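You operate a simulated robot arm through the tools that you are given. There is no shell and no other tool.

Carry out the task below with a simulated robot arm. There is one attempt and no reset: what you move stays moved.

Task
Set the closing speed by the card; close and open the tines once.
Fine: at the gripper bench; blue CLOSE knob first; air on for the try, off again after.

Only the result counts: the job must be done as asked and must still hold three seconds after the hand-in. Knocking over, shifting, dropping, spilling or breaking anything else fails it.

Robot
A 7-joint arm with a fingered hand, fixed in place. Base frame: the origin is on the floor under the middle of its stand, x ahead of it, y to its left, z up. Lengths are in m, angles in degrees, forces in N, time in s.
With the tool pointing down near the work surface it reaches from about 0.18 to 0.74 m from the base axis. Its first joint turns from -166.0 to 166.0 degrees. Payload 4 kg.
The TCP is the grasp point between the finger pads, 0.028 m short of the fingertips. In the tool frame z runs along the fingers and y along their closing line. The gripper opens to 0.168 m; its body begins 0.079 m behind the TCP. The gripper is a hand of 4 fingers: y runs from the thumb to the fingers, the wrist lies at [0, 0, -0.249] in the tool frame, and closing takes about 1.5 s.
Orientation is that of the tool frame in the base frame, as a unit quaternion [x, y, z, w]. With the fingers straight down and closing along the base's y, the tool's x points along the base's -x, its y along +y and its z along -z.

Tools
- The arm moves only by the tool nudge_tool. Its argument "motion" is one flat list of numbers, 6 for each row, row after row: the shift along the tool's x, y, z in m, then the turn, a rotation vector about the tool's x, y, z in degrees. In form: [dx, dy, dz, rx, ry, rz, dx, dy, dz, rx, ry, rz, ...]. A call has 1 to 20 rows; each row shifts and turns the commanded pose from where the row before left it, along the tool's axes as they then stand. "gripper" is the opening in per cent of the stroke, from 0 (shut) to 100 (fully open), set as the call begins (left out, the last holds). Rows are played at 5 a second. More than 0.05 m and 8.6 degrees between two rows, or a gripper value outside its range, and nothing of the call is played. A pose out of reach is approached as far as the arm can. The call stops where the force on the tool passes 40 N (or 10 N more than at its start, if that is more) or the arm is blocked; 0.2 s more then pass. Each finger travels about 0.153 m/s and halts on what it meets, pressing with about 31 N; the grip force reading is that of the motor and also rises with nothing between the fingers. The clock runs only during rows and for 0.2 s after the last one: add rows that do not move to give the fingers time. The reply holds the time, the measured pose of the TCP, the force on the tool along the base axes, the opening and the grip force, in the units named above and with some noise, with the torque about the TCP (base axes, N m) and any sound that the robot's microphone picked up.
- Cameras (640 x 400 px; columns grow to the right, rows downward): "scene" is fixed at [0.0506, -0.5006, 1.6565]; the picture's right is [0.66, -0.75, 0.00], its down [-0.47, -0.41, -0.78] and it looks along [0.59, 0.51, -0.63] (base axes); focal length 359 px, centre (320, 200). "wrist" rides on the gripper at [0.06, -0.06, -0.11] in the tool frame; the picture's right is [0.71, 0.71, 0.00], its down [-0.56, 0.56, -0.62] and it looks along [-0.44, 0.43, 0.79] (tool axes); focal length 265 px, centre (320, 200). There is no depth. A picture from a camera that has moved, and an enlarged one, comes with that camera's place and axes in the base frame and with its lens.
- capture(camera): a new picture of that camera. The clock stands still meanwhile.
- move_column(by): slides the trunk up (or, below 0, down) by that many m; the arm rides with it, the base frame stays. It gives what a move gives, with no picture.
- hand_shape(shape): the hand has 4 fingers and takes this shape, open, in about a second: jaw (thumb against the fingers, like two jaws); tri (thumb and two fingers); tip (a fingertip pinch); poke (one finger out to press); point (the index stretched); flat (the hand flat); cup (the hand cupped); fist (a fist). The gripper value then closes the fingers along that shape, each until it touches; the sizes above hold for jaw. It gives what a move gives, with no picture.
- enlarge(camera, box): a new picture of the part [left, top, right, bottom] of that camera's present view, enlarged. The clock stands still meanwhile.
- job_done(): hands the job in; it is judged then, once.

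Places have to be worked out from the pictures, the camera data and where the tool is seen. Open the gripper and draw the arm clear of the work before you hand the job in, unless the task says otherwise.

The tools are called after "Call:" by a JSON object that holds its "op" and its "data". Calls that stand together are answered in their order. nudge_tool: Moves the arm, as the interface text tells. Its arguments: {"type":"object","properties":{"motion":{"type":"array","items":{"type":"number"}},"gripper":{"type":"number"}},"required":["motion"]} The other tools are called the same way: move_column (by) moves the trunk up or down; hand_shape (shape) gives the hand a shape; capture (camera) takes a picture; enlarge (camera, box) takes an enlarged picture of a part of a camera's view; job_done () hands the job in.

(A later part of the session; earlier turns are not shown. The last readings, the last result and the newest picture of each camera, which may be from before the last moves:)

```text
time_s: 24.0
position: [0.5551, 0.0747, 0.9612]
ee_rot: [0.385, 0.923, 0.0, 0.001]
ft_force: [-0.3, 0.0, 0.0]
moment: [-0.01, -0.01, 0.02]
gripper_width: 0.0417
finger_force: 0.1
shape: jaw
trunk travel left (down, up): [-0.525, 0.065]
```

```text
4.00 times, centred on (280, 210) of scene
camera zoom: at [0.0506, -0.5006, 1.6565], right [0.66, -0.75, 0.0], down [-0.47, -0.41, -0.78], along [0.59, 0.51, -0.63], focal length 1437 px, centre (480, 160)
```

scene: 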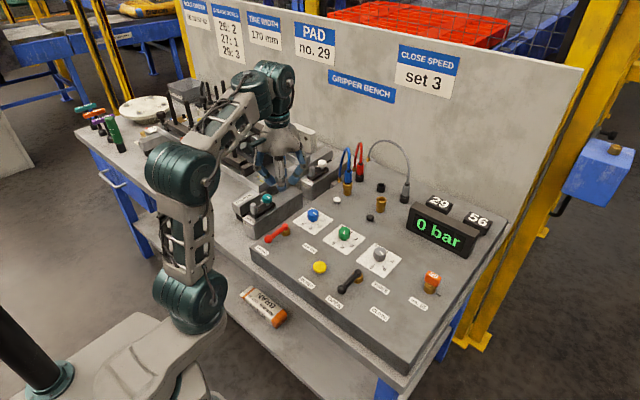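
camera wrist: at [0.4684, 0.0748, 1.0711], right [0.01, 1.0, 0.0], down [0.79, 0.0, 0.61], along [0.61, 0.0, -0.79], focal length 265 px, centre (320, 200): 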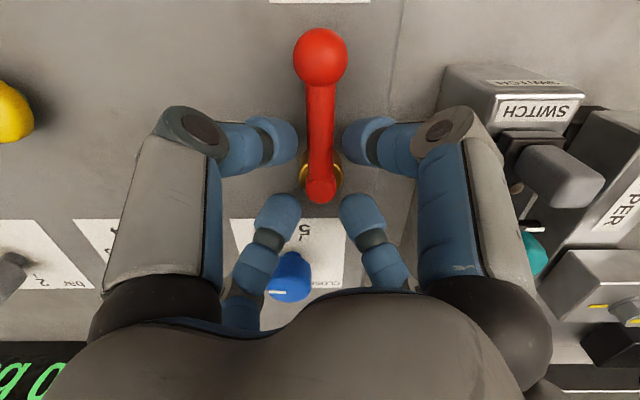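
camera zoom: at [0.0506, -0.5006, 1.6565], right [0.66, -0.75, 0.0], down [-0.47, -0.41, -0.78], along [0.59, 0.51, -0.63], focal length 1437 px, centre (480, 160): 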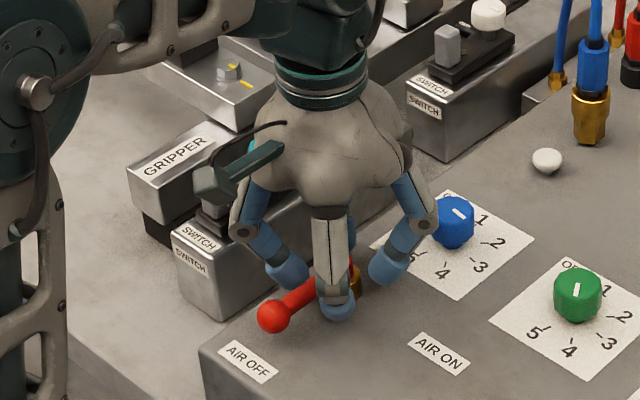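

The tips straddle the bar without contact, and the switch block and teal knob stay clear of the hand's sweep. I'll yaw the hand +91° counter-clockwise so the trailing finger sweeps the lever toward AIR ON.

Call:
{"op": "nudge_tool", "data": {"motion": [0, 0, 0, 0, 0, -7, 0, 0, 0, 0, 0, -7, 0, 0, 0, 0, 0, -7, 0, 0, 0, 0, 0, -7, 0, 0, 0, 0, 0, -7, 0, 0, 0, 0, 0, -7, 0, 0, 0, 0, 0, -7, 0, 0, 0, 0, 0, -7, 0, 0, 0, 0, 0, -7, 0, 0, 0, 0, 0, -7, 0, 0, 0, 0, 0, -7, 0, 0, 0, 0, 0, -7, 0, 0, 0, 0, 0, -7, 0, 0, 0, 0, 0, 0]}}

Call:
{"op": "capture", "data": {"camera": "wrist"}}

Call:
{"op": "capture", "data": {"camera": "scene"}}

```text
time_s: 27.0
position: [0.5544, 0.0744, 0.964]
ee_rot: [-0.389, 0.921, 0.0, 0.0]
ft_force: [-1.5, 0.4, -1.3]
moment: [0.04, 0.04, -0.09]
gripper_width: 0.042
finger_force: 0.0
shape: jaw
trunk travel left (down, up): [-0.525, 0.065]
```

```text
taken
camera wrist: at [0.5546, -0.0111, 1.0728], right [-1.0, -0.01, 0.0], down [-0.01, 0.79, 0.61], along [-0.01, 0.61, -0.79], focal length 265 px, centre (320, 200)
```

wrist: 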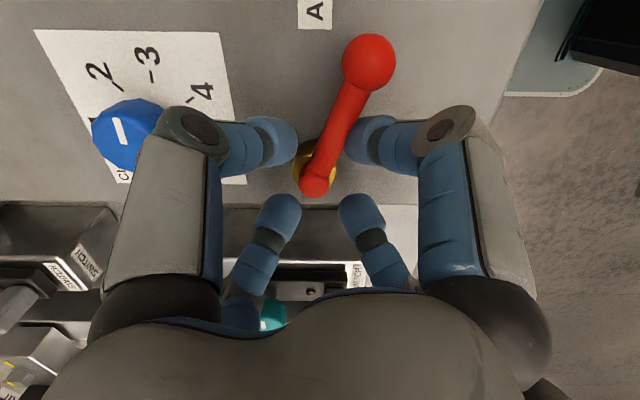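

```text
taken
```

scene: 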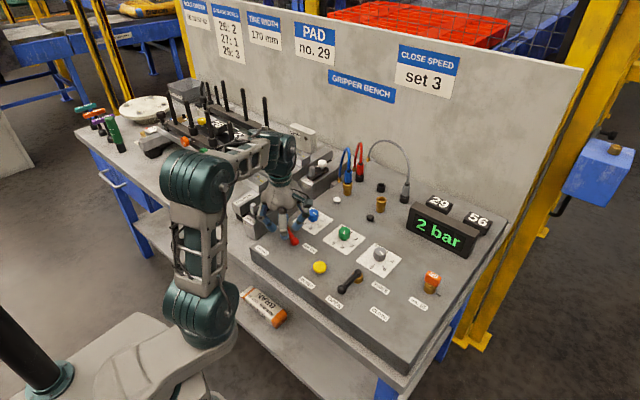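

The display already reads 2 bar and the lever is about 25° short of AIR ON. I'll keep yawing another 21° to bring it to its end.

Call:
{"op": "nudge_tool", "data": {"motion": [0, 0, 0, 0, 0, -7, 0, 0, 0, 0, 0, -7, 0, 0, 0, 0, 0, -7, 0, 0, 0, 0, 0, 0]}}

Call:
{"op": "capture", "data": {"camera": "wrist"}}

Call:
{"op": "capture", "data": {"camera": "scene"}}

```text
time_s: 28.0
position: [0.5557, 0.0752, 0.9633]
ee_rot: [-0.551, 0.834, 0.0, 0.001]
ft_force: [-2.9, -1.2, 0.0]
moment: [-0.02, 0.04, -0.07]
gripper_width: 0.0418
finger_force: 0.0
shape: jaw
trunk travel left (down, up): [-0.525, 0.065]
```

```text
taken
camera wrist: at [0.5855, -0.0045, 1.0727], right [-0.93, -0.37, 0.0], down [-0.29, 0.73, 0.61], along [-0.23, 0.57, -0.79], focal length 265 px, centre (320, 200)
```

wrist: 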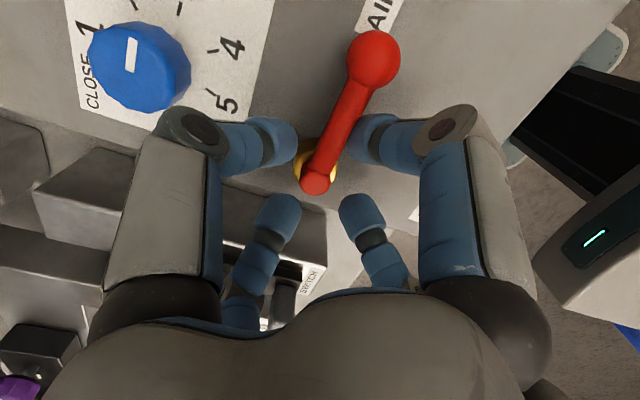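

```text
taken
```

scene: 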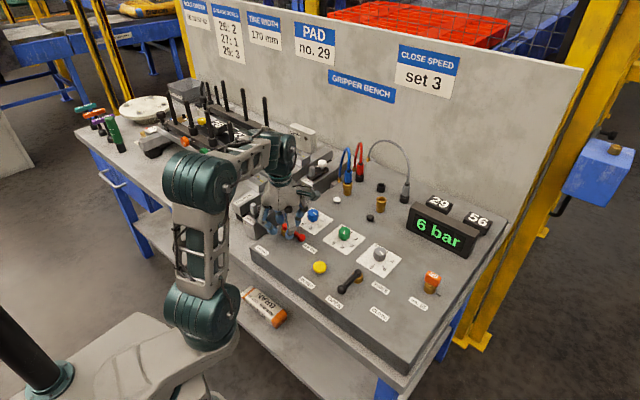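

The display reads 6 bar and I compute the lever at about 268°, practically at AIR ON (270°). I'll add a small 4° turn to feel whether it meets its stop.

Call:
{"op": "nudge_tool", "data": {"motion": [0, 0, 0, 0, 0, -2, 0, 0, 0, 0, 0, -2, 0, 0, 0, 0, 0, 0]}}

Call:
{"op": "enlarge", "data": {"camera": "scene", "box": [400, 180, 500, 260]}}

Call:
{"op": "capture", "data": {"camera": "wrist"}}

```text
time_s: 28.8
position: [0.5552, 0.0759, 0.9628]
ee_rot: [-0.579, 0.815, 0.0, 0.0]
ft_force: [-5.2, 0.0, 0.6]
moment: [-0.01, 0.1, -0.15]
gripper_width: 0.0421
finger_force: 0.0
shape: jaw
trunk travel left (down, up): [-0.525, 0.065]
```

```text
5.00 times, centred on (450, 220) of scene
camera zoom: at [0.0506, -0.5006, 1.6565], right [0.66, -0.75, 0.0], down [-0.47, -0.41, -0.78], along [0.59, 0.51, -0.63], focal length 1796 px, centre (-330, 100)
```

zoom: 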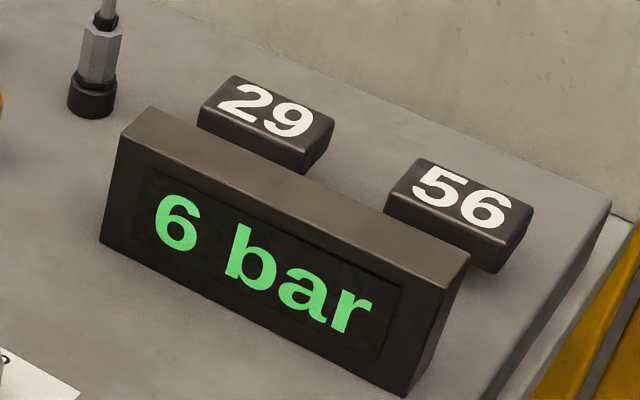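

```text
taken
camera wrist: at [0.5905, -0.0018, 1.0726], right [-0.9, -0.43, 0.0], down [-0.34, 0.71, 0.61], along [-0.27, 0.55, -0.79], focal length 265 px, centre (320, 200)
```

wrist: 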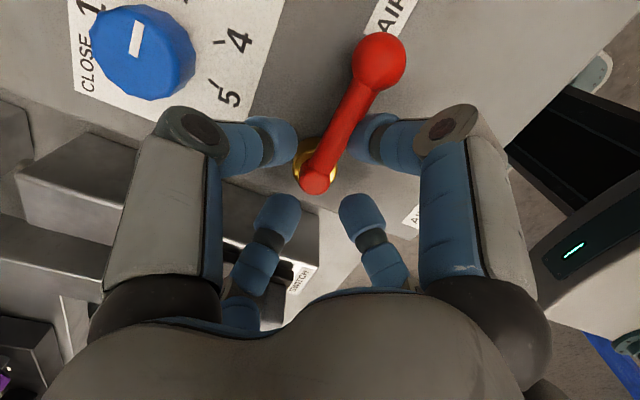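

The side force rose slightly to 5 N, so the lever is at its stop with air on at 6 bar. I'll back the hand off a few degrees and lift straight up.

Call:
{"op": "nudge_tool", "data": {"motion": [0, 0, 0, 0, 0, 5, 0, 0, 0, 0, 0, 4, 0, 0, -0.02, 0, 0, 0, 0, 0, -0.03, 0, 0, 0, 0, 0, -0.04, 0, 0, 0, 0, 0, -0.04, 0, 0, 0, 0, 0, -0.035, 0, 0, 0, 0, 0, 0, 0, 0, 0]}}

Call:
{"op": "enlarge", "data": {"camera": "scene", "box": [240, 190, 460, 330]}}

Call:
{"op": "capture", "data": {"camera": "wrist"}}

```text
time_s: 30.6
position: [0.5557, 0.0743, 1.1294]
ee_rot: [-0.513, 0.859, 0.0, 0.001]
ft_force: [0.0, -0.2, 0.5]
moment: [0.0, 0.0, -0.02]
gripper_width: 0.0418
finger_force: 0.1
shape: jaw
trunk travel left (down, up): [-0.525, 0.065]
```

```text
2.86 times, centred on (350, 260) of scene
camera zoom: at [0.0506, -0.5006, 1.6565], right [0.66, -0.75, 0.0], down [-0.47, -0.41, -0.78], along [0.59, 0.51, -0.63], focal length 1026 px, centre (234, 29)
```

zoom: 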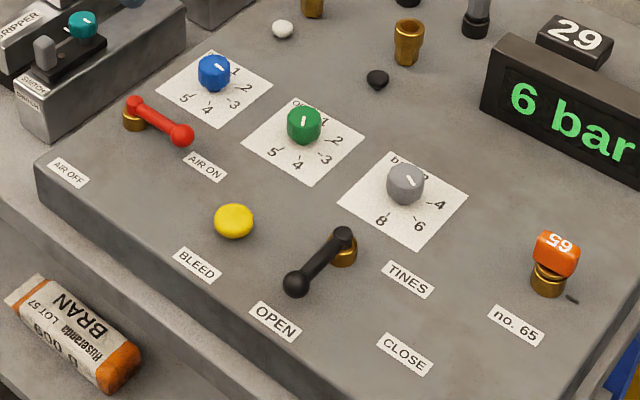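

```text
taken
camera wrist: at [0.5785, -0.0079, 1.2383], right [-0.96, -0.29, 0.0], down [-0.23, 0.76, 0.61], along [-0.18, 0.59, -0.79], focal length 265 px, centre (320, 200)
```

wrist: 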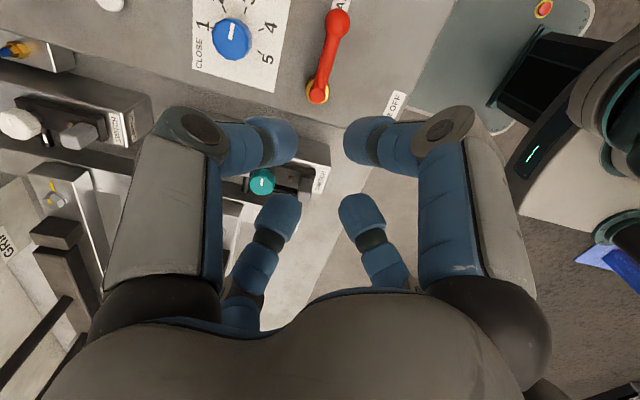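

The red lever now points at AIR ON with 6 bar shown. Next I'll move at height over the black TINES lever hub, near (0.554, -0.185), and yaw back to -45°.

Call:
{"op": "nudge_tool", "data": {"motion": [0.0378, -0.0204, 0, 0, 0, 0, 0.0378, -0.0204, 0, 0, 0, 0, 0.0378, -0.0204, 0, 0, 0, 0, 0.0378, -0.0204, 0, 0, 0, 0, 0.0378, -0.0204, 0, 0, 0, 0, 0.0378, -0.0204, 0, 0, 0, 0, 0, 0, 0, 0, 0, 7.62, 0, 0, 0, 0, 0, 7.62, 0, 0, 0, 0, 0, 7.62, 0, 0, 0, 0, 0, 7.62, 0, 0, 0, 0, 0, 7.62, 0, 0, 0, 0, 0, 7.62, 0, 0, 0, 0, 0, 7.62, 0, 0, 0, 0, 0, 7.62, 0, 0, 0, 0, 0, 7.62, 0, 0, 0, 0, 0, 7.62, 0, 0, 0, 0, 0, 7.62, 0, 0, 0, 0, 0, 7.62, 0, 0, 0, 0, 0, 7.62, 0, 0, 0, 0, 0, 7.62], "gripper": 23}}

Call:
{"op": "capture", "data": {"camera": "wrist"}}

Call:
{"op": "enlarge", "data": {"camera": "wrist", "box": [240, 0, 400, 110]}}

Call:
{"op": "capture", "data": {"camera": "scene"}}

```text
time_s: 34.8
position: [0.5557, -0.1832, 1.1281]
ee_rot: [0.384, 0.923, 0.0, 0.0]
ft_force: [-0.4, -0.1, -0.5]
moment: [0.0, 0.01, -0.03]
gripper_width: 0.0387
finger_force: 0.0
shape: jaw
trunk travel left (down, up): [-0.525, 0.065]
```

```text
taken
camera wrist: at [0.4694, -0.1833, 1.2373], right [0.0, 1.0, 0.0], down [0.79, 0.0, 0.62], along [0.62, 0.0, -0.79], focal length 265 px, centre (320, 200)
```

wrist: 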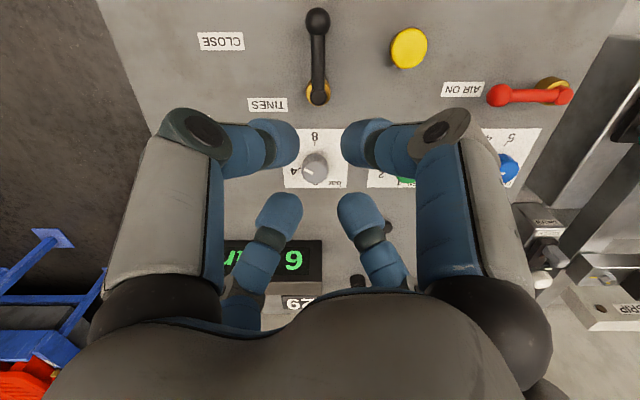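

```text
3.64 times, centred on (320, 55) of wrist
camera zoom: at [0.4694, -0.1833, 1.2373], right [0.0, 1.0, 0.0], down [0.79, 0.0, 0.62], along [0.62, 0.0, -0.79], focal length 965 px, centre (320, 727)
```

zoom: 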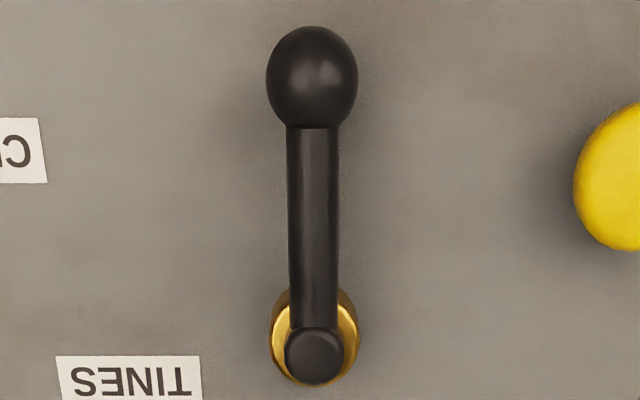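

```text
taken
```

scene: 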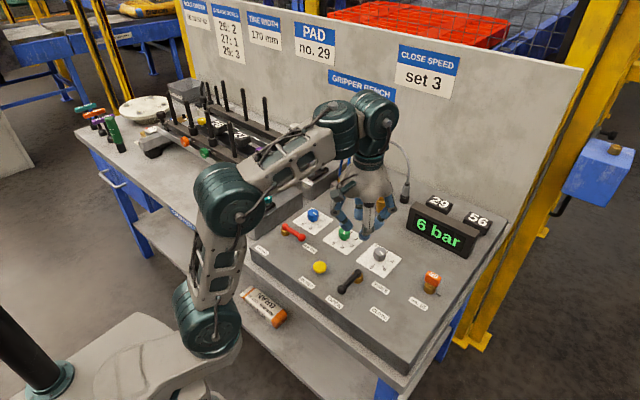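

The black hub sits only about 1.5 mm off the tool axis. Before working the tines lever, I'll look closely at the tines to record their open state and check that nothing lies between them.

Call:
{"op": "enlarge", "data": {"camera": "scene", "box": [100, 60, 260, 180]}}

Call:
{"op": "enlarge", "data": {"camera": "scene", "box": [220, 110, 350, 220]}}

```text
3.33 times, centred on (180, 120) of scene
camera zoom: at [0.0506, -0.5006, 1.6565], right [0.66, -0.75, 0.0], down [-0.47, -0.41, -0.78], along [0.59, 0.51, -0.63], focal length 1197 px, centre (787, 467)
```

zoom: 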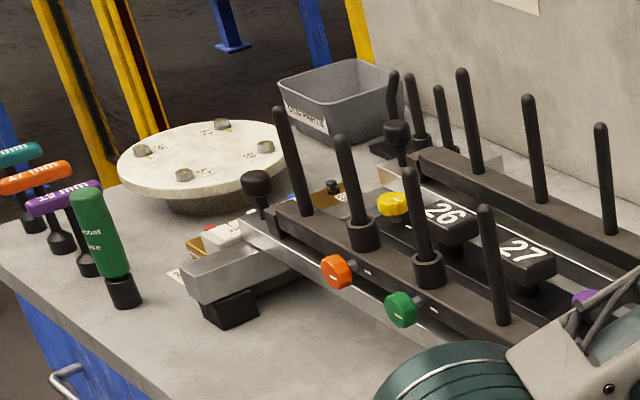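

```text
3.64 times, centred on (285, 165) of scene
camera zoom: at [0.0506, -0.5006, 1.6565], right [0.66, -0.75, 0.0], down [-0.47, -0.41, -0.78], along [0.59, 0.51, -0.63], focal length 1306 px, centre (447, 327)
```

zoom: 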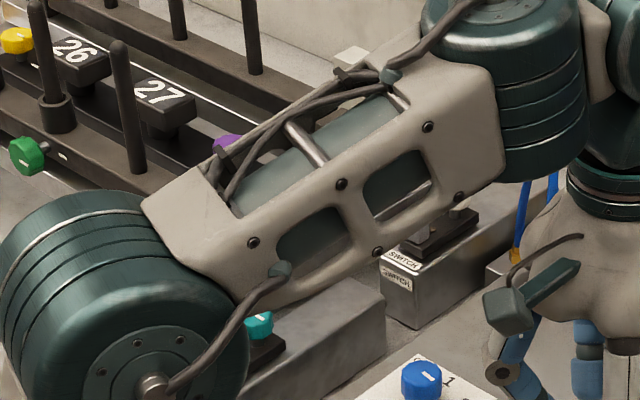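

The tine bars stand open with their rods upright, and the arm is clear of them. I'll correct the small offset and descend over the TINES lever in two stages.

Call:
{"op": "nudge_tool", "data": {"motion": [-0.0002, -0.0022, 0, 0, 0, 0, 0, 0, 0.03, 0, 0, 0, 0, 0, 0.03, 0, 0, 0, 0, 0, 0.03, 0, 0, 0, 0, 0, 0.03, 0, 0, 0, 0, 0, 0, 0, 0, 0]}}

Call:
{"op": "capture", "data": {"camera": "wrist"}}

Call:
{"op": "enlarge", "data": {"camera": "scene", "box": [290, 200, 440, 320]}}

```text
time_s: 36.2
position: [0.5525, -0.1842, 1.0096]
ee_rot: [0.383, 0.924, 0.0, 0.001]
ft_force: [-1.3, -0.2, 0.2]
moment: [-0.01, 0.01, 0.03]
gripper_width: 0.0386
finger_force: 0.0
shape: jaw
trunk travel left (down, up): [-0.525, 0.065]
```

```text
taken
camera wrist: at [0.4658, -0.1846, 1.1177], right [0.0, 1.0, 0.0], down [0.79, 0.0, 0.62], along [0.62, 0.0, -0.79], focal length 265 px, centre (320, 200)
```

wrist: 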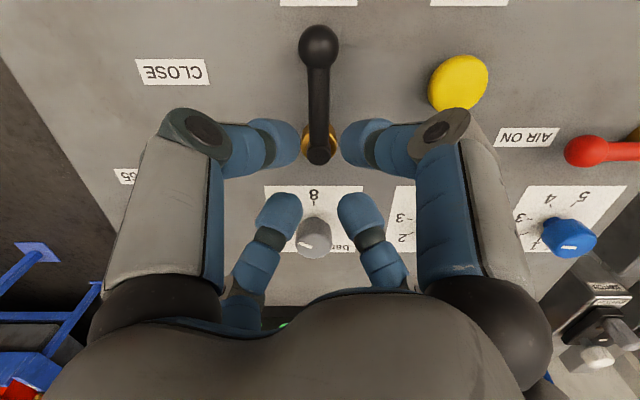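

```text
3.33 times, centred on (365, 260) of scene
camera zoom: at [0.0506, -0.5006, 1.6565], right [0.66, -0.75, 0.0], down [-0.47, -0.41, -0.78], along [0.59, 0.51, -0.63], focal length 1197 px, centre (170, 0)
```

zoom: 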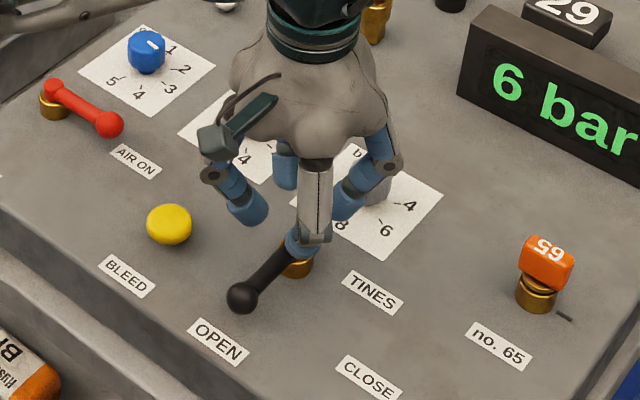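

The lever bar lies between the front fingertips, with the BLEED button and the grey knob clear of the sweep. I'll descend the last 45 mm.

Call:
{"op": "nudge_tool", "data": {"motion": [0, 0, 0.015, 0, 0, 0, 0, 0, 0.015, 0, 0, 0, 0, 0, 0.015, 0, 0, 0, 0, 0, 0, 0, 0, 0]}}

Call:
{"op": "capture", "data": {"camera": "wrist"}}

```text
time_s: 37.2
position: [0.5534, -0.1848, 0.9642]
ee_rot: [0.382, 0.924, 0.0, 0.0]
ft_force: [0.0, -0.1, 0.4]
moment: [0.04, -0.06, 0.03]
gripper_width: 0.0389
finger_force: 0.0
shape: jaw
trunk travel left (down, up): [-0.525, 0.065]
```

```text
taken
camera wrist: at [0.4673, -0.1853, 1.0728], right [0.0, 1.0, 0.0], down [0.79, 0.0, 0.61], along [0.61, 0.0, -0.79], focal length 265 px, centre (320, 200)
```

wrist: 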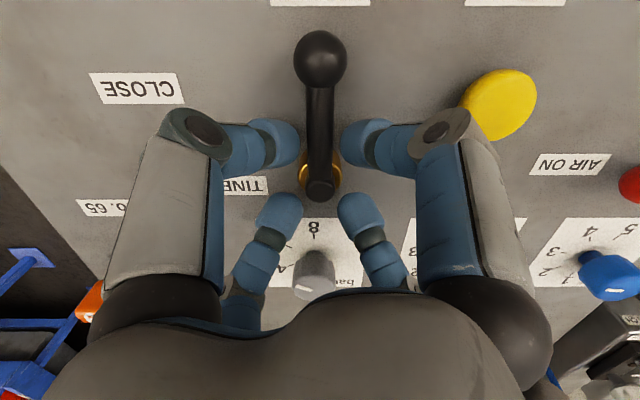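

The tips straddle the TINES bar cleanly. I'll yaw the hand +77° counter-clockwise to sweep the lever toward CLOSE, then check.

Call:
{"op": "nudge_tool", "data": {"motion": [0, 0, 0, 0, 0, -7, 0, 0, 0, 0, 0, -7, 0, 0, 0, 0, 0, -7, 0, 0, 0, 0, 0, -7, 0, 0, 0, 0, 0, -7, 0, 0, 0, 0, 0, -7, 0, 0, 0, 0, 0, -7, 0, 0, 0, 0, 0, -7, 0, 0, 0, 0, 0, -7, 0, 0, 0, 0, 0, -7, 0, 0, 0, 0, 0, -7, 0, 0, 0, 0, 0, 0]}}

Call:
{"op": "capture", "data": {"camera": "wrist"}}

Call:
{"op": "capture", "data": {"camera": "scene"}}

```text
time_s: 39.8
position: [0.5533, -0.1862, 0.9646]
ee_rot: [-0.276, 0.961, 0.0, 0.0]
ft_force: [-0.7, 0.4, 0.4]
moment: [0.01, 0.04, -0.03]
gripper_width: 0.0389
finger_force: 0.0
shape: jaw
trunk travel left (down, up): [-0.525, 0.065]
```

```text
taken
camera wrist: at [0.5334, -0.2682, 1.073], right [-0.97, 0.22, 0.0], down [0.18, 0.77, 0.62], along [0.14, 0.6, -0.79], focal length 265 px, centre (320, 200)
```

wrist: 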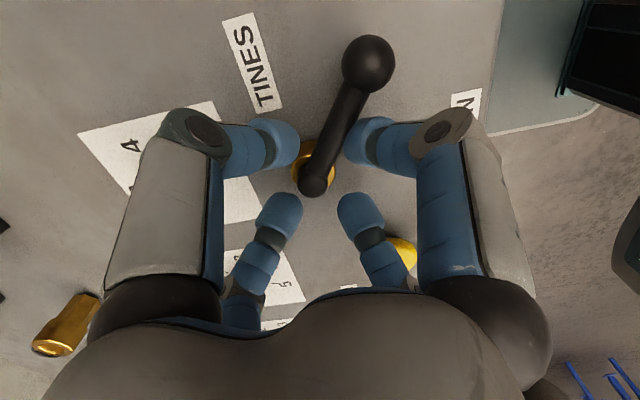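

```text
taken
```

scene: 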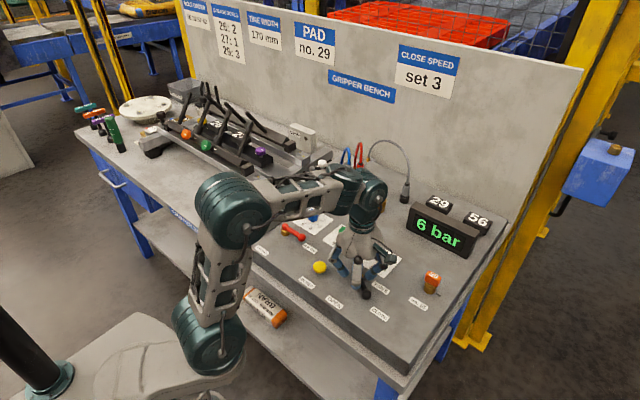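

The tines are already tilting shut, and the lever has turned about 55°. I'll yaw a further 21° to bring it fully to CLOSE, holding so the tines can finish.

Call:
{"op": "nudge_tool", "data": {"motion": [0, 0, 0, 0, 0, -7, 0, 0, 0, 0, 0, -7, 0, 0, 0, 0, 0, -7, 0, 0, 0, 0, 0, 0]}}

Call:
{"op": "capture", "data": {"camera": "wrist"}}

Call:
{"op": "capture", "data": {"camera": "scene"}}

```text
time_s: 40.8
position: [0.5496, -0.1814, 0.9636]
ee_rot: [-0.448, 0.894, 0.002, -0.003]
ft_force: [-24.6, 16.7, -0.2]
moment: [0.35, 0.49, -0.96]
gripper_width: 0.0393
finger_force: 0.0
shape: jaw
trunk travel left (down, up): [-0.525, 0.065]
```

```text
taken
camera wrist: at [0.5613, -0.2664, 1.0729], right [-0.99, -0.14, 0.01], down [-0.11, 0.78, 0.62], along [-0.09, 0.61, -0.79], focal length 265 px, centre (320, 200)
```

wrist: 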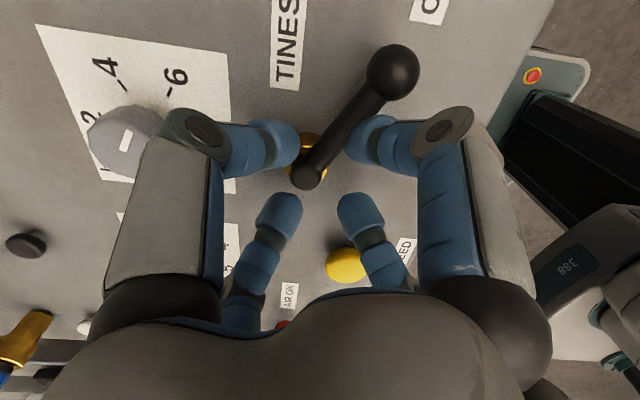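

```text
taken
```

scene: 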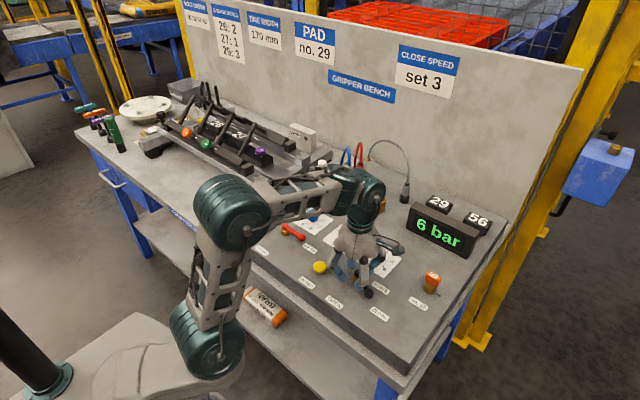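

The reaction of about 30 N shows the lever is hard on its CLOSE stop. I'll back the hand off about 12° to unload it and wait two seconds for the tines to finish closing.

Call:
{"op": "nudge_tool", "data": {"motion": [0, 0, 0, 0, 0, 6, 0, 0, 0, 0, 0, 6, 0, 0, 0, 0, 0, 0, 0, 0, 0, 0, 0, 0, 0, 0, 0, 0, 0, 0, 0, 0, 0, 0, 0, 0, 0, 0, 0, 0, 0, 0, 0, 0, 0, 0, 0, 0, 0, 0, 0, 0, 0, 0, 0, 0, 0, 0, 0, 0, 0, 0, 0, 0, 0, 0]}}

Call:
{"op": "capture", "data": {"camera": "wrist"}}

Call:
{"op": "enlarge", "data": {"camera": "scene", "box": [120, 60, 330, 190]}}

Call:
{"op": "capture", "data": {"camera": "scene"}}

```text
time_s: 43.2
position: [0.5542, -0.1839, 0.9638]
ee_rot: [-0.35, 0.937, 0.0, 0.001]
ft_force: [-3.8, 3.0, 1.6]
moment: [0.01, 0.1, -0.13]
gripper_width: 0.039
finger_force: 0.1
shape: jaw
trunk travel left (down, up): [-0.525, 0.065]
```

```text
taken
camera wrist: at [0.5466, -0.2696, 1.0729], right [-1.0, 0.07, 0.0], down [0.05, 0.79, 0.61], along [0.04, 0.61, -0.79], focal length 265 px, centre (320, 200)
```

wrist: 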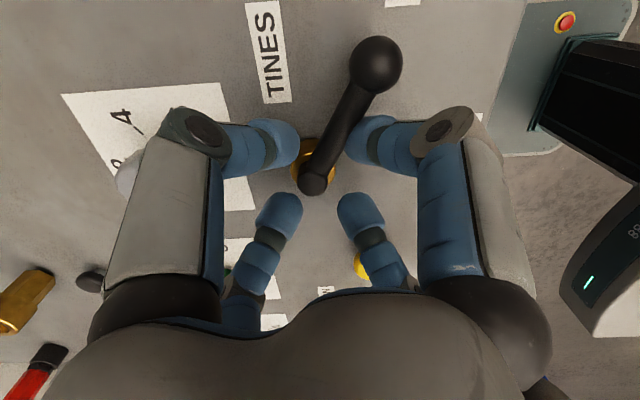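

```text
3.05 times, centred on (225, 125) of scene
camera zoom: at [0.0506, -0.5006, 1.6565], right [0.66, -0.75, 0.0], down [-0.47, -0.41, -0.78], along [0.59, 0.51, -0.63], focal length 1095 px, centre (610, 429)
```

zoom: 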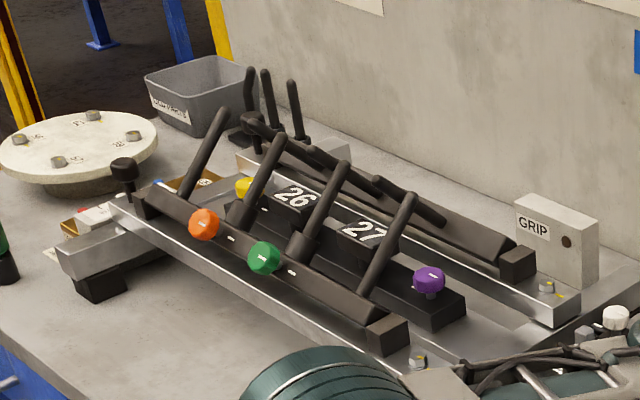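

```text
taken
```

scene: 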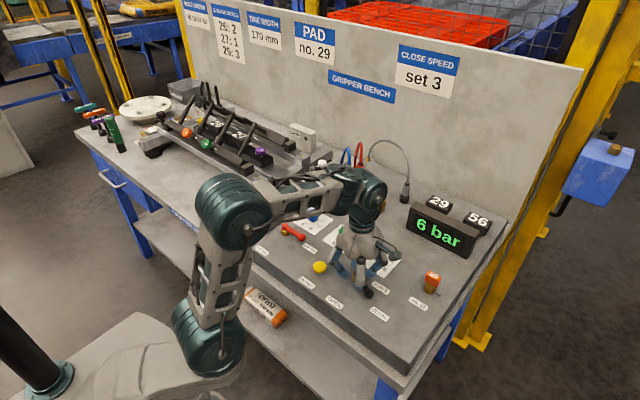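

The tines are fully closed, and the lever sits at about 61° on its CLOSE stop. Now I'll sweep back clockwise: 98° of hand yaw first, since about 50° of slack is taken up before the opposite finger meets the bar.

Call:
{"op": "nudge_tool", "data": {"motion": [0, 0, 0, 0, 0, 7, 0, 0, 0, 0, 0, 7, 0, 0, 0, 0, 0, 7, 0, 0, 0, 0, 0, 7, 0, 0, 0, 0, 0, 7, 0, 0, 0, 0, 0, 7, 0, 0, 0, 0, 0, 7, 0, 0, 0, 0, 0, 7, 0, 0, 0, 0, 0, 7, 0, 0, 0, 0, 0, 7, 0, 0, 0, 0, 0, 7, 0, 0, 0, 0, 0, 7, 0, 0, 0, 0, 0, 7, 0, 0, 0, 0, 0, 7, 0, 0, 0, 0, 0, 0]}}

Call:
{"op": "capture", "data": {"camera": "wrist"}}

Call:
{"op": "capture", "data": {"camera": "scene"}}

```text
time_s: 46.4
position: [0.5534, -0.1836, 0.9625]
ee_rot: [0.478, 0.879, 0.001, 0.0]
ft_force: [0.4, -2.8, 1.0]
moment: [-0.06, -0.03, 0.05]
gripper_width: 0.0387
finger_force: 0.1
shape: jaw
trunk travel left (down, up): [-0.525, 0.065]
```

```text
taken
camera wrist: at [0.4692, -0.1665, 1.0725], right [0.21, 0.98, 0.0], down [0.77, -0.17, 0.61], along [0.6, -0.13, -0.79], focal length 265 px, centre (320, 200)
```

wrist: 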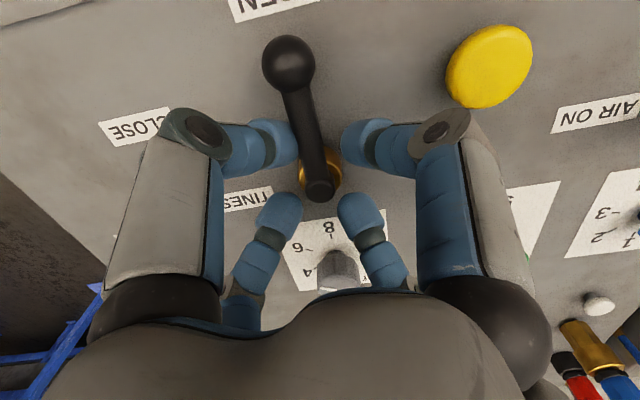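

```text
taken
```

scene: 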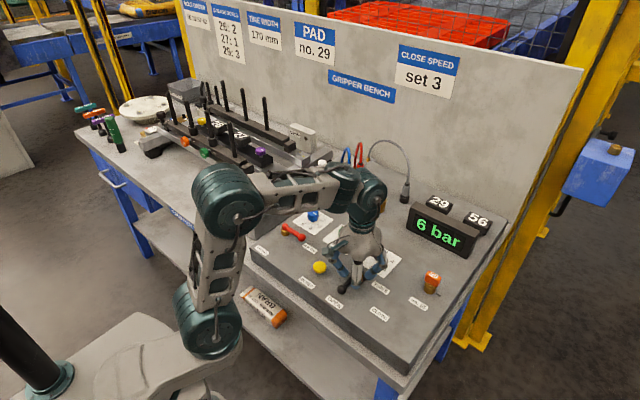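

The tines are upright (open) again, and I compute the lever at about 180.6°, at OPEN. I'll add a gentle 4° to seat it against its stop.

Call:
{"op": "nudge_tool", "data": {"motion": [0, 0, 0, 0, 0, 2, 0, 0, 0, 0, 0, 2, 0, 0, 0, 0, 0, 0]}}

Call:
{"op": "capture", "data": {"camera": "wrist"}}

Call:
{"op": "enlarge", "data": {"camera": "scene", "box": [120, 60, 330, 190]}}

```text
time_s: 47.2
position: [0.5538, -0.1846, 0.9639]
ee_rot: [0.508, 0.861, 0.0, 0.0]
ft_force: [2.8, -5.9, -0.6]
moment: [-0.15, -0.07, 0.2]
gripper_width: 0.0387
finger_force: 0.0
shape: jaw
trunk travel left (down, up): [-0.525, 0.065]
```

```text
taken
camera wrist: at [0.4709, -0.1617, 1.0727], right [0.28, 0.96, 0.0], down [0.76, -0.22, 0.61], along [0.59, -0.17, -0.79], focal length 265 px, centre (320, 200)
```

wrist: 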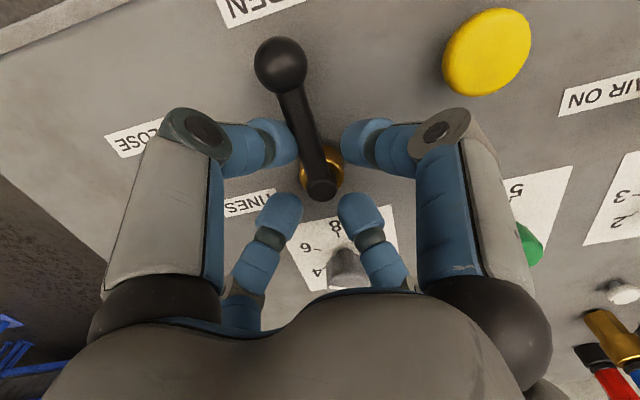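

```text
3.05 times, centred on (225, 125) of scene
camera zoom: at [0.0506, -0.5006, 1.6565], right [0.66, -0.75, 0.0], down [-0.47, -0.41, -0.78], along [0.59, 0.51, -0.63], focal length 1095 px, centre (610, 429)
```

zoom: 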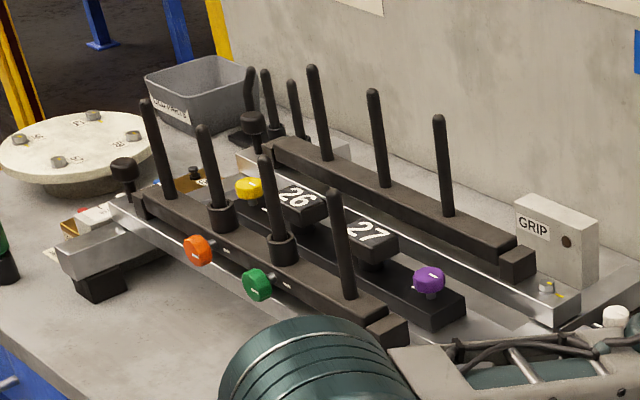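

The tines stand fully open and the lever is seated at OPEN with about 6 N of reaction. I'll back off 8°, lift, and travel at height back over the red air lever.

Call:
{"op": "nudge_tool", "data": {"motion": [0, 0, 0, 0, 0, -4, 0, 0, 0, 0, 0, -4, 0, 0, -0.02, 0, 0, 0, 0, 0, -0.035, 0, 0, 0, 0, 0, -0.04, 0, 0, 0, 0, 0, -0.04, 0, 0, 0, 0, 0, -0.03, 0, 0, 0, 0.0345, 0.0262, 0, 0, 0, 0, 0.0345, 0.0262, 0, 0, 0, 0, 0.0345, 0.0262, 0, 0, 0, 0, 0.0345, 0.0262, 0, 0, 0, 0, 0.0345, 0.0262, 0, 0, 0, 0, 0.0345, 0.0262, 0, 0, 0, 0, 0, 0, 0, 0, 0, 0]}}

Call:
{"op": "nudge_tool", "data": {"motion": [0, 0, 0, 0, 0, -7.55, 0, 0, 0, 0, 0, -7.55, 0, 0, 0, 0, 0, -7.55, 0, 0, 0, 0, 0, -7.55, 0, 0, 0, 0, 0, -7.55, 0, 0, 0, 0, 0, -7.55, 0, 0, 0, 0, 0, -7.55, 0, 0, 0, 0, 0, -7.55, 0, 0, 0, 0, 0, -7.55, 0, 0, 0, 0, 0, -7.55, 0, 0, 0, 0, 0, -7.55, 0, 0, 0, 0, 0, -7.55, 0, 0, 0, 0, 0, -7.55, 0, 0, 0, 0, 0, 0]}}

Call:
{"op": "capture", "data": {"camera": "wrist"}}

Call:
{"op": "enlarge", "data": {"camera": "wrist", "box": [240, 0, 400, 110]}}

Call:
{"op": "capture", "data": {"camera": "scene"}}

```text
time_s: 50.2
position: [0.5555, 0.0727, 1.1309]
ee_rot: [0.446, 0.895, 0.0, 0.0]
ft_force: [0.4, 0.2, 1.2]
moment: [-0.03, 0.0, 0.03]
gripper_width: 0.0385
finger_force: 0.2
shape: jaw
trunk travel left (down, up): [-0.525, 0.065]
```

```text
time_s: 53.2
position: [0.5549, 0.0746, 1.1283]
ee_rot: [-0.385, 0.923, 0.0, 0.0]
ft_force: [-0.9, 0.0, -0.4]
moment: [0.04, -0.02, 0.01]
gripper_width: 0.039
finger_force: 0.1
shape: jaw
trunk travel left (down, up): [-0.525, 0.065]
```

```text
taken
camera wrist: at [0.5541, -0.0101, 1.2379], right [-1.0, 0.0, 0.0], down [0.0, 0.79, 0.61], along [0.0, 0.61, -0.79], focal length 265 px, centre (320, 200)
```

wrist: 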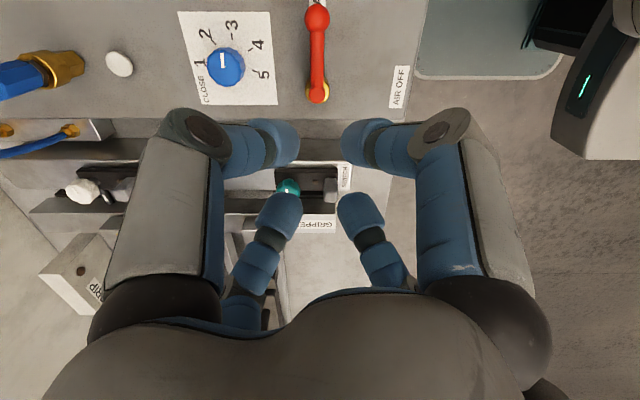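

```text
3.64 times, centred on (320, 55) of wrist
camera zoom: at [0.5541, -0.0101, 1.2379], right [-1.0, 0.0, 0.0], down [0.0, 0.79, 0.61], along [0.0, 0.61, -0.79], focal length 965 px, centre (320, 727)
```

zoom: 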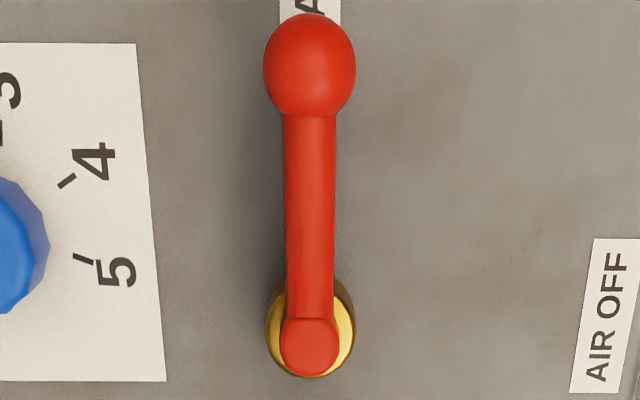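

```text
taken
```

scene: 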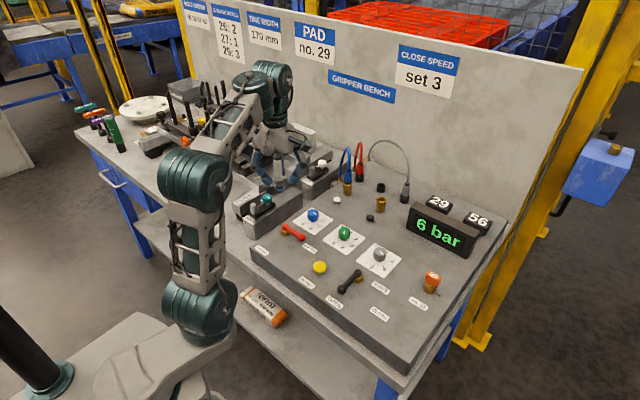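

The red lever points straight to -y (AIR ON), with its hub about 3 mm to +x of the tool axis. I'll correct that and descend to just above it.

Call:
{"op": "nudge_tool", "data": {"motion": [-0.0016, -0.0027, 0, 0, 0, 0, 0, 0, 0.03, 0, 0, 0, 0, 0, 0.03, 0, 0, 0, 0, 0, 0.03, 0, 0, 0, 0, 0, 0.03, 0, 0, 0, 0, 0, 0, 0, 0, 0]}}

Call:
{"op": "capture", "data": {"camera": "wrist"}}

```text
time_s: 54.6
position: [0.559, 0.0741, 1.0079]
ee_rot: [-0.383, 0.924, 0.001, 0.001]
ft_force: [-0.7, 0.6, -0.3]
moment: [0.01, 0.02, 0.03]
gripper_width: 0.0391
finger_force: 0.1
shape: jaw
trunk travel left (down, up): [-0.525, 0.065]
```

```text
taken
camera wrist: at [0.557, -0.0117, 1.1174], right [-1.0, 0.0, 0.0], down [0.0, 0.79, 0.61], along [0.0, 0.61, -0.79], focal length 265 px, centre (320, 200)
```

wrist: 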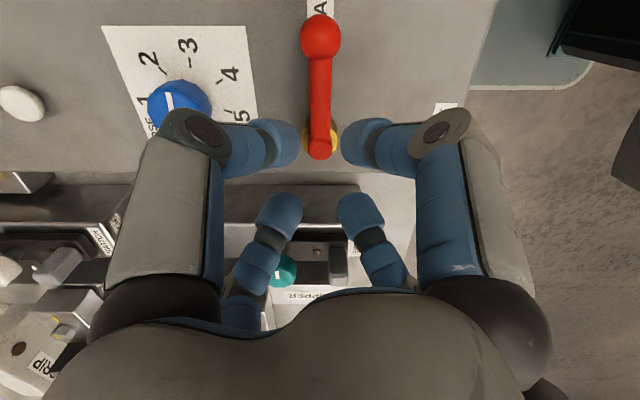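

The bar sits centred between the front fingertips. I'll descend the last 45 mm to straddle it.

Call:
{"op": "nudge_tool", "data": {"motion": [0, 0, 0.015, 0, 0, 0, 0, 0, 0.015, 0, 0, 0, 0, 0, 0.015, 0, 0, 0, 0, 0, 0, 0, 0, 0]}}

Call:
{"op": "capture", "data": {"camera": "wrist"}}

```text
time_s: 55.6
position: [0.5587, 0.0742, 0.9633]
ee_rot: [-0.384, 0.924, 0.001, 0.001]
ft_force: [0.3, -0.2, 0.0]
moment: [-0.01, 0.01, -0.02]
gripper_width: 0.039
finger_force: 0.1
shape: jaw
trunk travel left (down, up): [-0.525, 0.065]
```

```text
taken
camera wrist: at [0.5579, -0.011, 1.0721], right [-1.0, 0.0, 0.0], down [0.0, 0.79, 0.61], along [0.0, 0.61, -0.79], focal length 265 px, centre (320, 200)
```

wrist: 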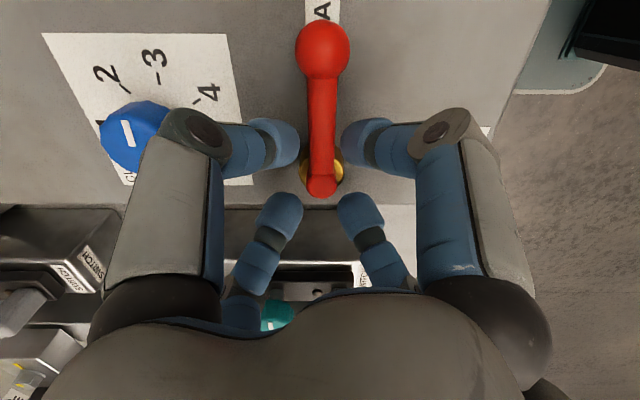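

No contact, and the bar is well straddled. I'll sweep the hand clockwise by 105° to turn the lever back toward AIR OFF, then check the display.

Call:
{"op": "nudge_tool", "data": {"motion": [0, 0, 0, 0, 0, 7, 0, 0, 0, 0, 0, 7, 0, 0, 0, 0, 0, 7, 0, 0, 0, 0, 0, 7, 0, 0, 0, 0, 0, 7, 0, 0, 0, 0, 0, 7, 0, 0, 0, 0, 0, 7, 0, 0, 0, 0, 0, 7, 0, 0, 0, 0, 0, 7, 0, 0, 0, 0, 0, 7, 0, 0, 0, 0, 0, 7, 0, 0, 0, 0, 0, 7, 0, 0, 0, 0, 0, 7, 0, 0, 0, 0, 0, 7, 0, 0, 0, 0, 0, 7, 0, 0, 0, 0, 0, 0]}}

Call:
{"op": "capture", "data": {"camera": "wrist"}}

Call:
{"op": "capture", "data": {"camera": "scene"}}

```text
time_s: 59.0
position: [0.5585, 0.0741, 0.9635]
ee_rot: [0.5, 0.866, 0.001, 0.002]
ft_force: [-0.6, -1.8, 0.2]
moment: [-0.06, 0.01, 0.03]
gripper_width: 0.0389
finger_force: 0.0
shape: jaw
trunk travel left (down, up): [-0.525, 0.065]
```

```text
taken
camera wrist: at [0.4743, 0.0963, 1.0726], right [0.26, 0.97, 0.0], down [0.76, -0.2, 0.61], along [0.59, -0.16, -0.79], focal length 265 px, centre (320, 200)
```

wrist: 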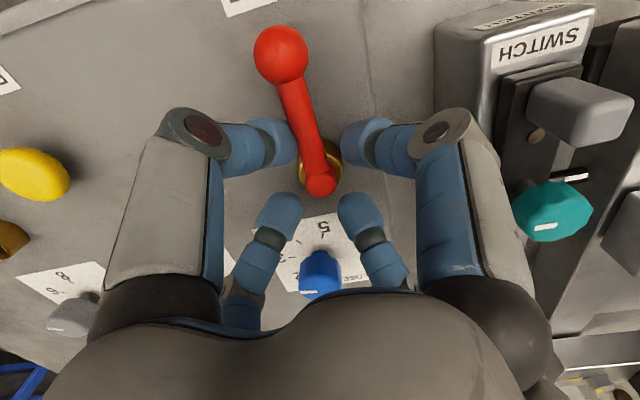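

```text
taken
```

scene: 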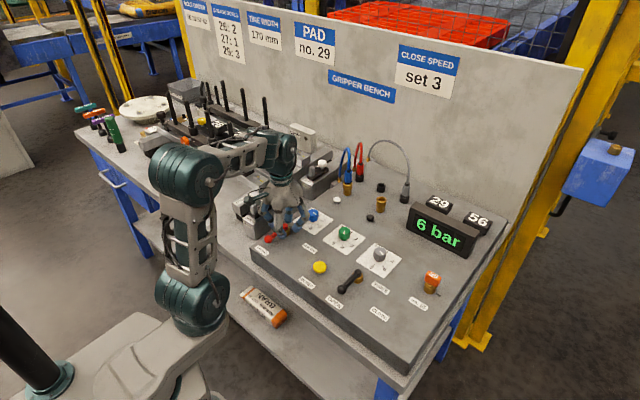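

The lever is back at about 181°, essentially AIR OFF, but the display still reads 6 bar. I'll push 5° more to seat it and wait a little to see whether the pressure drops.

Call:
{"op": "nudge_tool", "data": {"motion": [0, 0, 0, 0, 0, 2.5, 0, 0, 0, 0, 0, 2.5, 0, 0, 0, 0, 0, 0, 0, 0, 0, 0, 0, 0, 0, 0, 0, 0, 0, 0]}}

Call:
{"op": "capture", "data": {"camera": "scene"}}

Call:
{"op": "capture", "data": {"camera": "wrist"}}

```text
time_s: 60.2
position: [0.5583, 0.0725, 0.9642]
ee_rot: [0.536, 0.844, 0.001, 0.001]
ft_force: [1.5, -5.8, -0.7]
moment: [-0.11, -0.02, 0.16]
gripper_width: 0.0386
finger_force: 0.0
shape: jaw
trunk travel left (down, up): [-0.525, 0.065]
```

```text
taken
```

scene: 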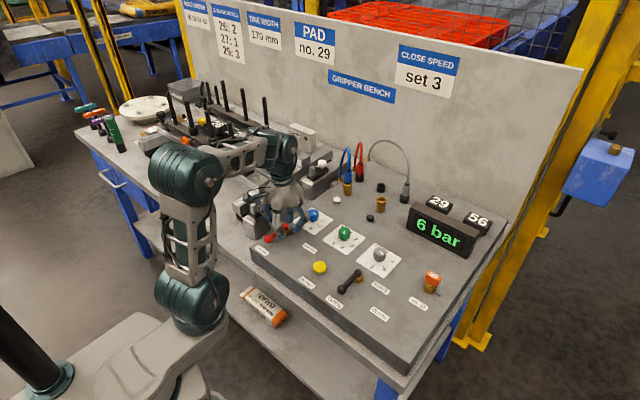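

```text
taken
camera wrist: at [0.4767, 0.1022, 1.0727], right [0.34, 0.94, 0.0], down [0.74, -0.27, 0.61], along [0.58, -0.21, -0.79], focal length 265 px, centre (320, 200)
```

wrist: 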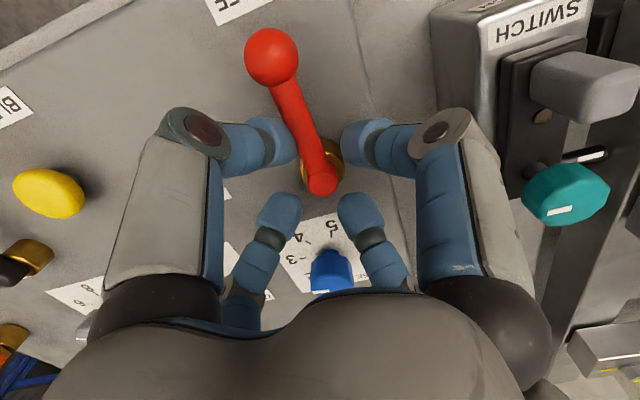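

The lever is seated on its AIR OFF stop with about 6 N of reaction. The gauge still holds 6 bar, so pressure is trapped in the line. I'll back off, lift clear, and see whether the gauge falls on its own.

Call:
{"op": "nudge_tool", "data": {"motion": [0, 0, 0, 0, 0, -4, 0, 0, 0, 0, 0, -4, 0, 0, -0.02, 0, 0, 0, 0, 0, -0.035, 0, 0, 0, 0, 0, -0.04, 0, 0, 0, 0, 0, -0.04, 0, 0, 0, 0, 0, -0.03, 0, 0, 0, 0, 0, 0, 0, 0, 0, 0, 0, 0, 0, 0, 0, 0, 0, 0, 0, 0, 0, 0, 0, 0, 0, 0, 0, 0, 0, 0, 0, 0, 0, 0, 0, 0, 0, 0, 0]}}

Call:
{"op": "enlarge", "data": {"camera": "scene", "box": [240, 190, 500, 340]}}

Call:
{"op": "enlarge", "data": {"camera": "scene", "box": [80, 60, 330, 220]}}

```text
time_s: 63.0
position: [0.5575, 0.0745, 1.1288]
ee_rot: [0.476, 0.88, 0.0, -0.001]
ft_force: [-0.1, 0.0, 0.0]
moment: [0.0, 0.02, 0.01]
gripper_width: 0.0388
finger_force: 0.1
shape: jaw
trunk travel left (down, up): [-0.525, 0.065]
```

```text
2.46 times, centred on (370, 265) of scene
camera zoom: at [0.0506, -0.5006, 1.6565], right [0.66, -0.75, 0.0], down [-0.47, -0.41, -0.78], along [0.59, 0.51, -0.63], focal length 884 px, centre (197, 40)
```

zoom: 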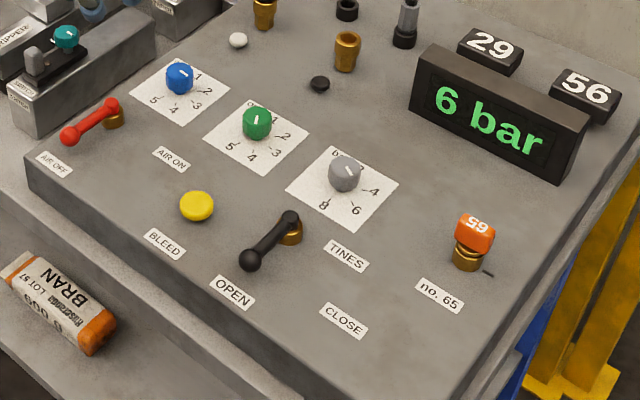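

```text
2.50 times, centred on (205, 140) of scene
camera zoom: at [0.0506, -0.5006, 1.6565], right [0.66, -0.75, 0.0], down [-0.47, -0.41, -0.78], along [0.59, 0.51, -0.63], focal length 898 px, centre (608, 350)
```

zoom: 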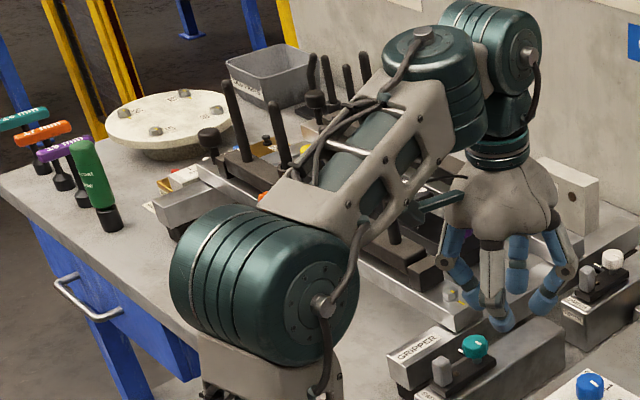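

The gauge stays at 6 bar with the lever at AIR OFF, so the line is still charged, though it read 0 bar at the start. To have the air truly off, I'll vent it with the momentary BLEED button. I'll move at height over the button, near (0.51, -0.09), with yaw back to 0.

Call:
{"op": "nudge_tool", "data": {"motion": [-0.02705, -0.0317, 0, 0, 0, 0, -0.02705, -0.0317, 0, 0, 0, 0, -0.02705, -0.0317, 0, 0, 0, 0, -0.02705, -0.0317, 0, 0, 0, 0, 0, 0, 0, 0, 0, -7.1, 0, 0, 0, 0, 0, -7.1, 0, 0, 0, 0, 0, -7.1, 0, 0, 0, 0, 0, -7.1, 0, 0, 0, 0, 0, -7.1, 0, 0, 0, 0, 0, -7.1, 0, 0, 0, 0, 0, -7.1, 0, 0, 0, 0, 0, -7.1, 0, 0, 0, 0, 0, 0]}}

Call:
{"op": "hand_shape", "data": {"shape": "poke"}}

Call:
{"op": "capture", "data": {"camera": "wrist"}}

Call:
{"op": "capture", "data": {"camera": "scene"}}

Call:
{"op": "enlarge", "data": {"camera": "scene", "box": [240, 170, 400, 300]}}

```text
time_s: 65.8
position: [0.5109, -0.0862, 1.1277]
ee_rot: [0.0, 1.0, 0.0, 0.0]
ft_force: [0.3, 0.5, -0.7]
moment: [-0.02, -0.02, 0.03]
gripper_width: 0.0389
finger_force: 0.0
shape: jaw
trunk travel left (down, up): [-0.525, 0.065]
```

```text
time_s: 66.7
position: [0.5105, -0.0861, 1.1283]
ee_rot: [0.0, 1.0, 0.0, 0.001]
ft_force: [-0.3, 0.7, 0.1]
moment: [0.03, 0.02, 0.03]
gripper_width: 0.0
finger_force: 0.0
shape: poke
trunk travel left (down, up): [-0.525, 0.065]
```

```text
taken
camera wrist: at [0.4496, -0.1464, 1.2376], right [-0.71, 0.71, 0.0], down [0.56, 0.56, 0.62], along [0.44, 0.43, -0.79], focal length 265 px, centre (320, 200)
```

wrist: 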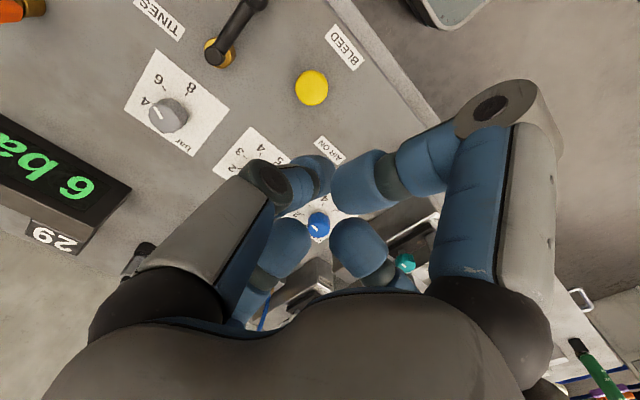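

```text
taken
```

scene: 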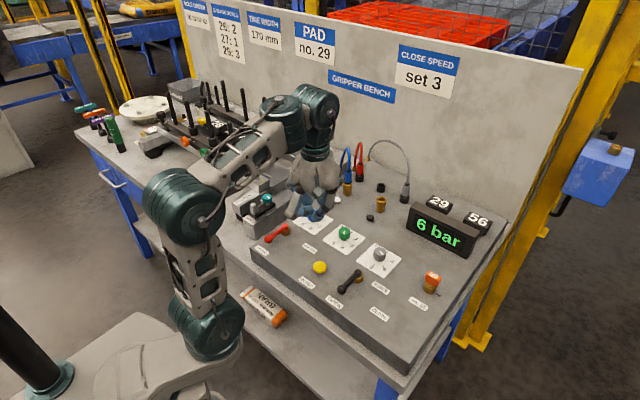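

```text
3.08 times, centred on (320, 235) of scene
camera zoom: at [0.0506, -0.5006, 1.6565], right [0.66, -0.75, 0.0], down [-0.47, -0.41, -0.78], along [0.59, 0.51, -0.63], focal length 1105 px, centre (320, 92)
```

zoom: 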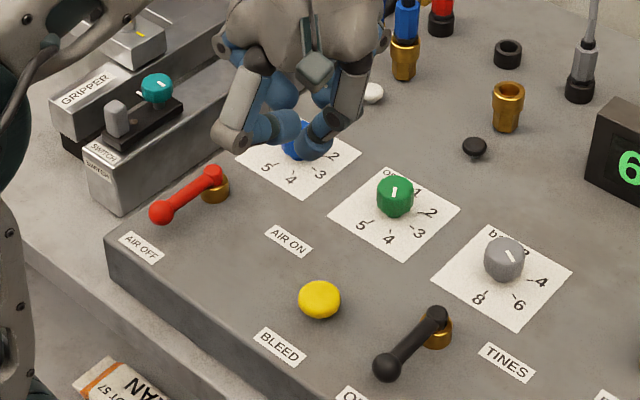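

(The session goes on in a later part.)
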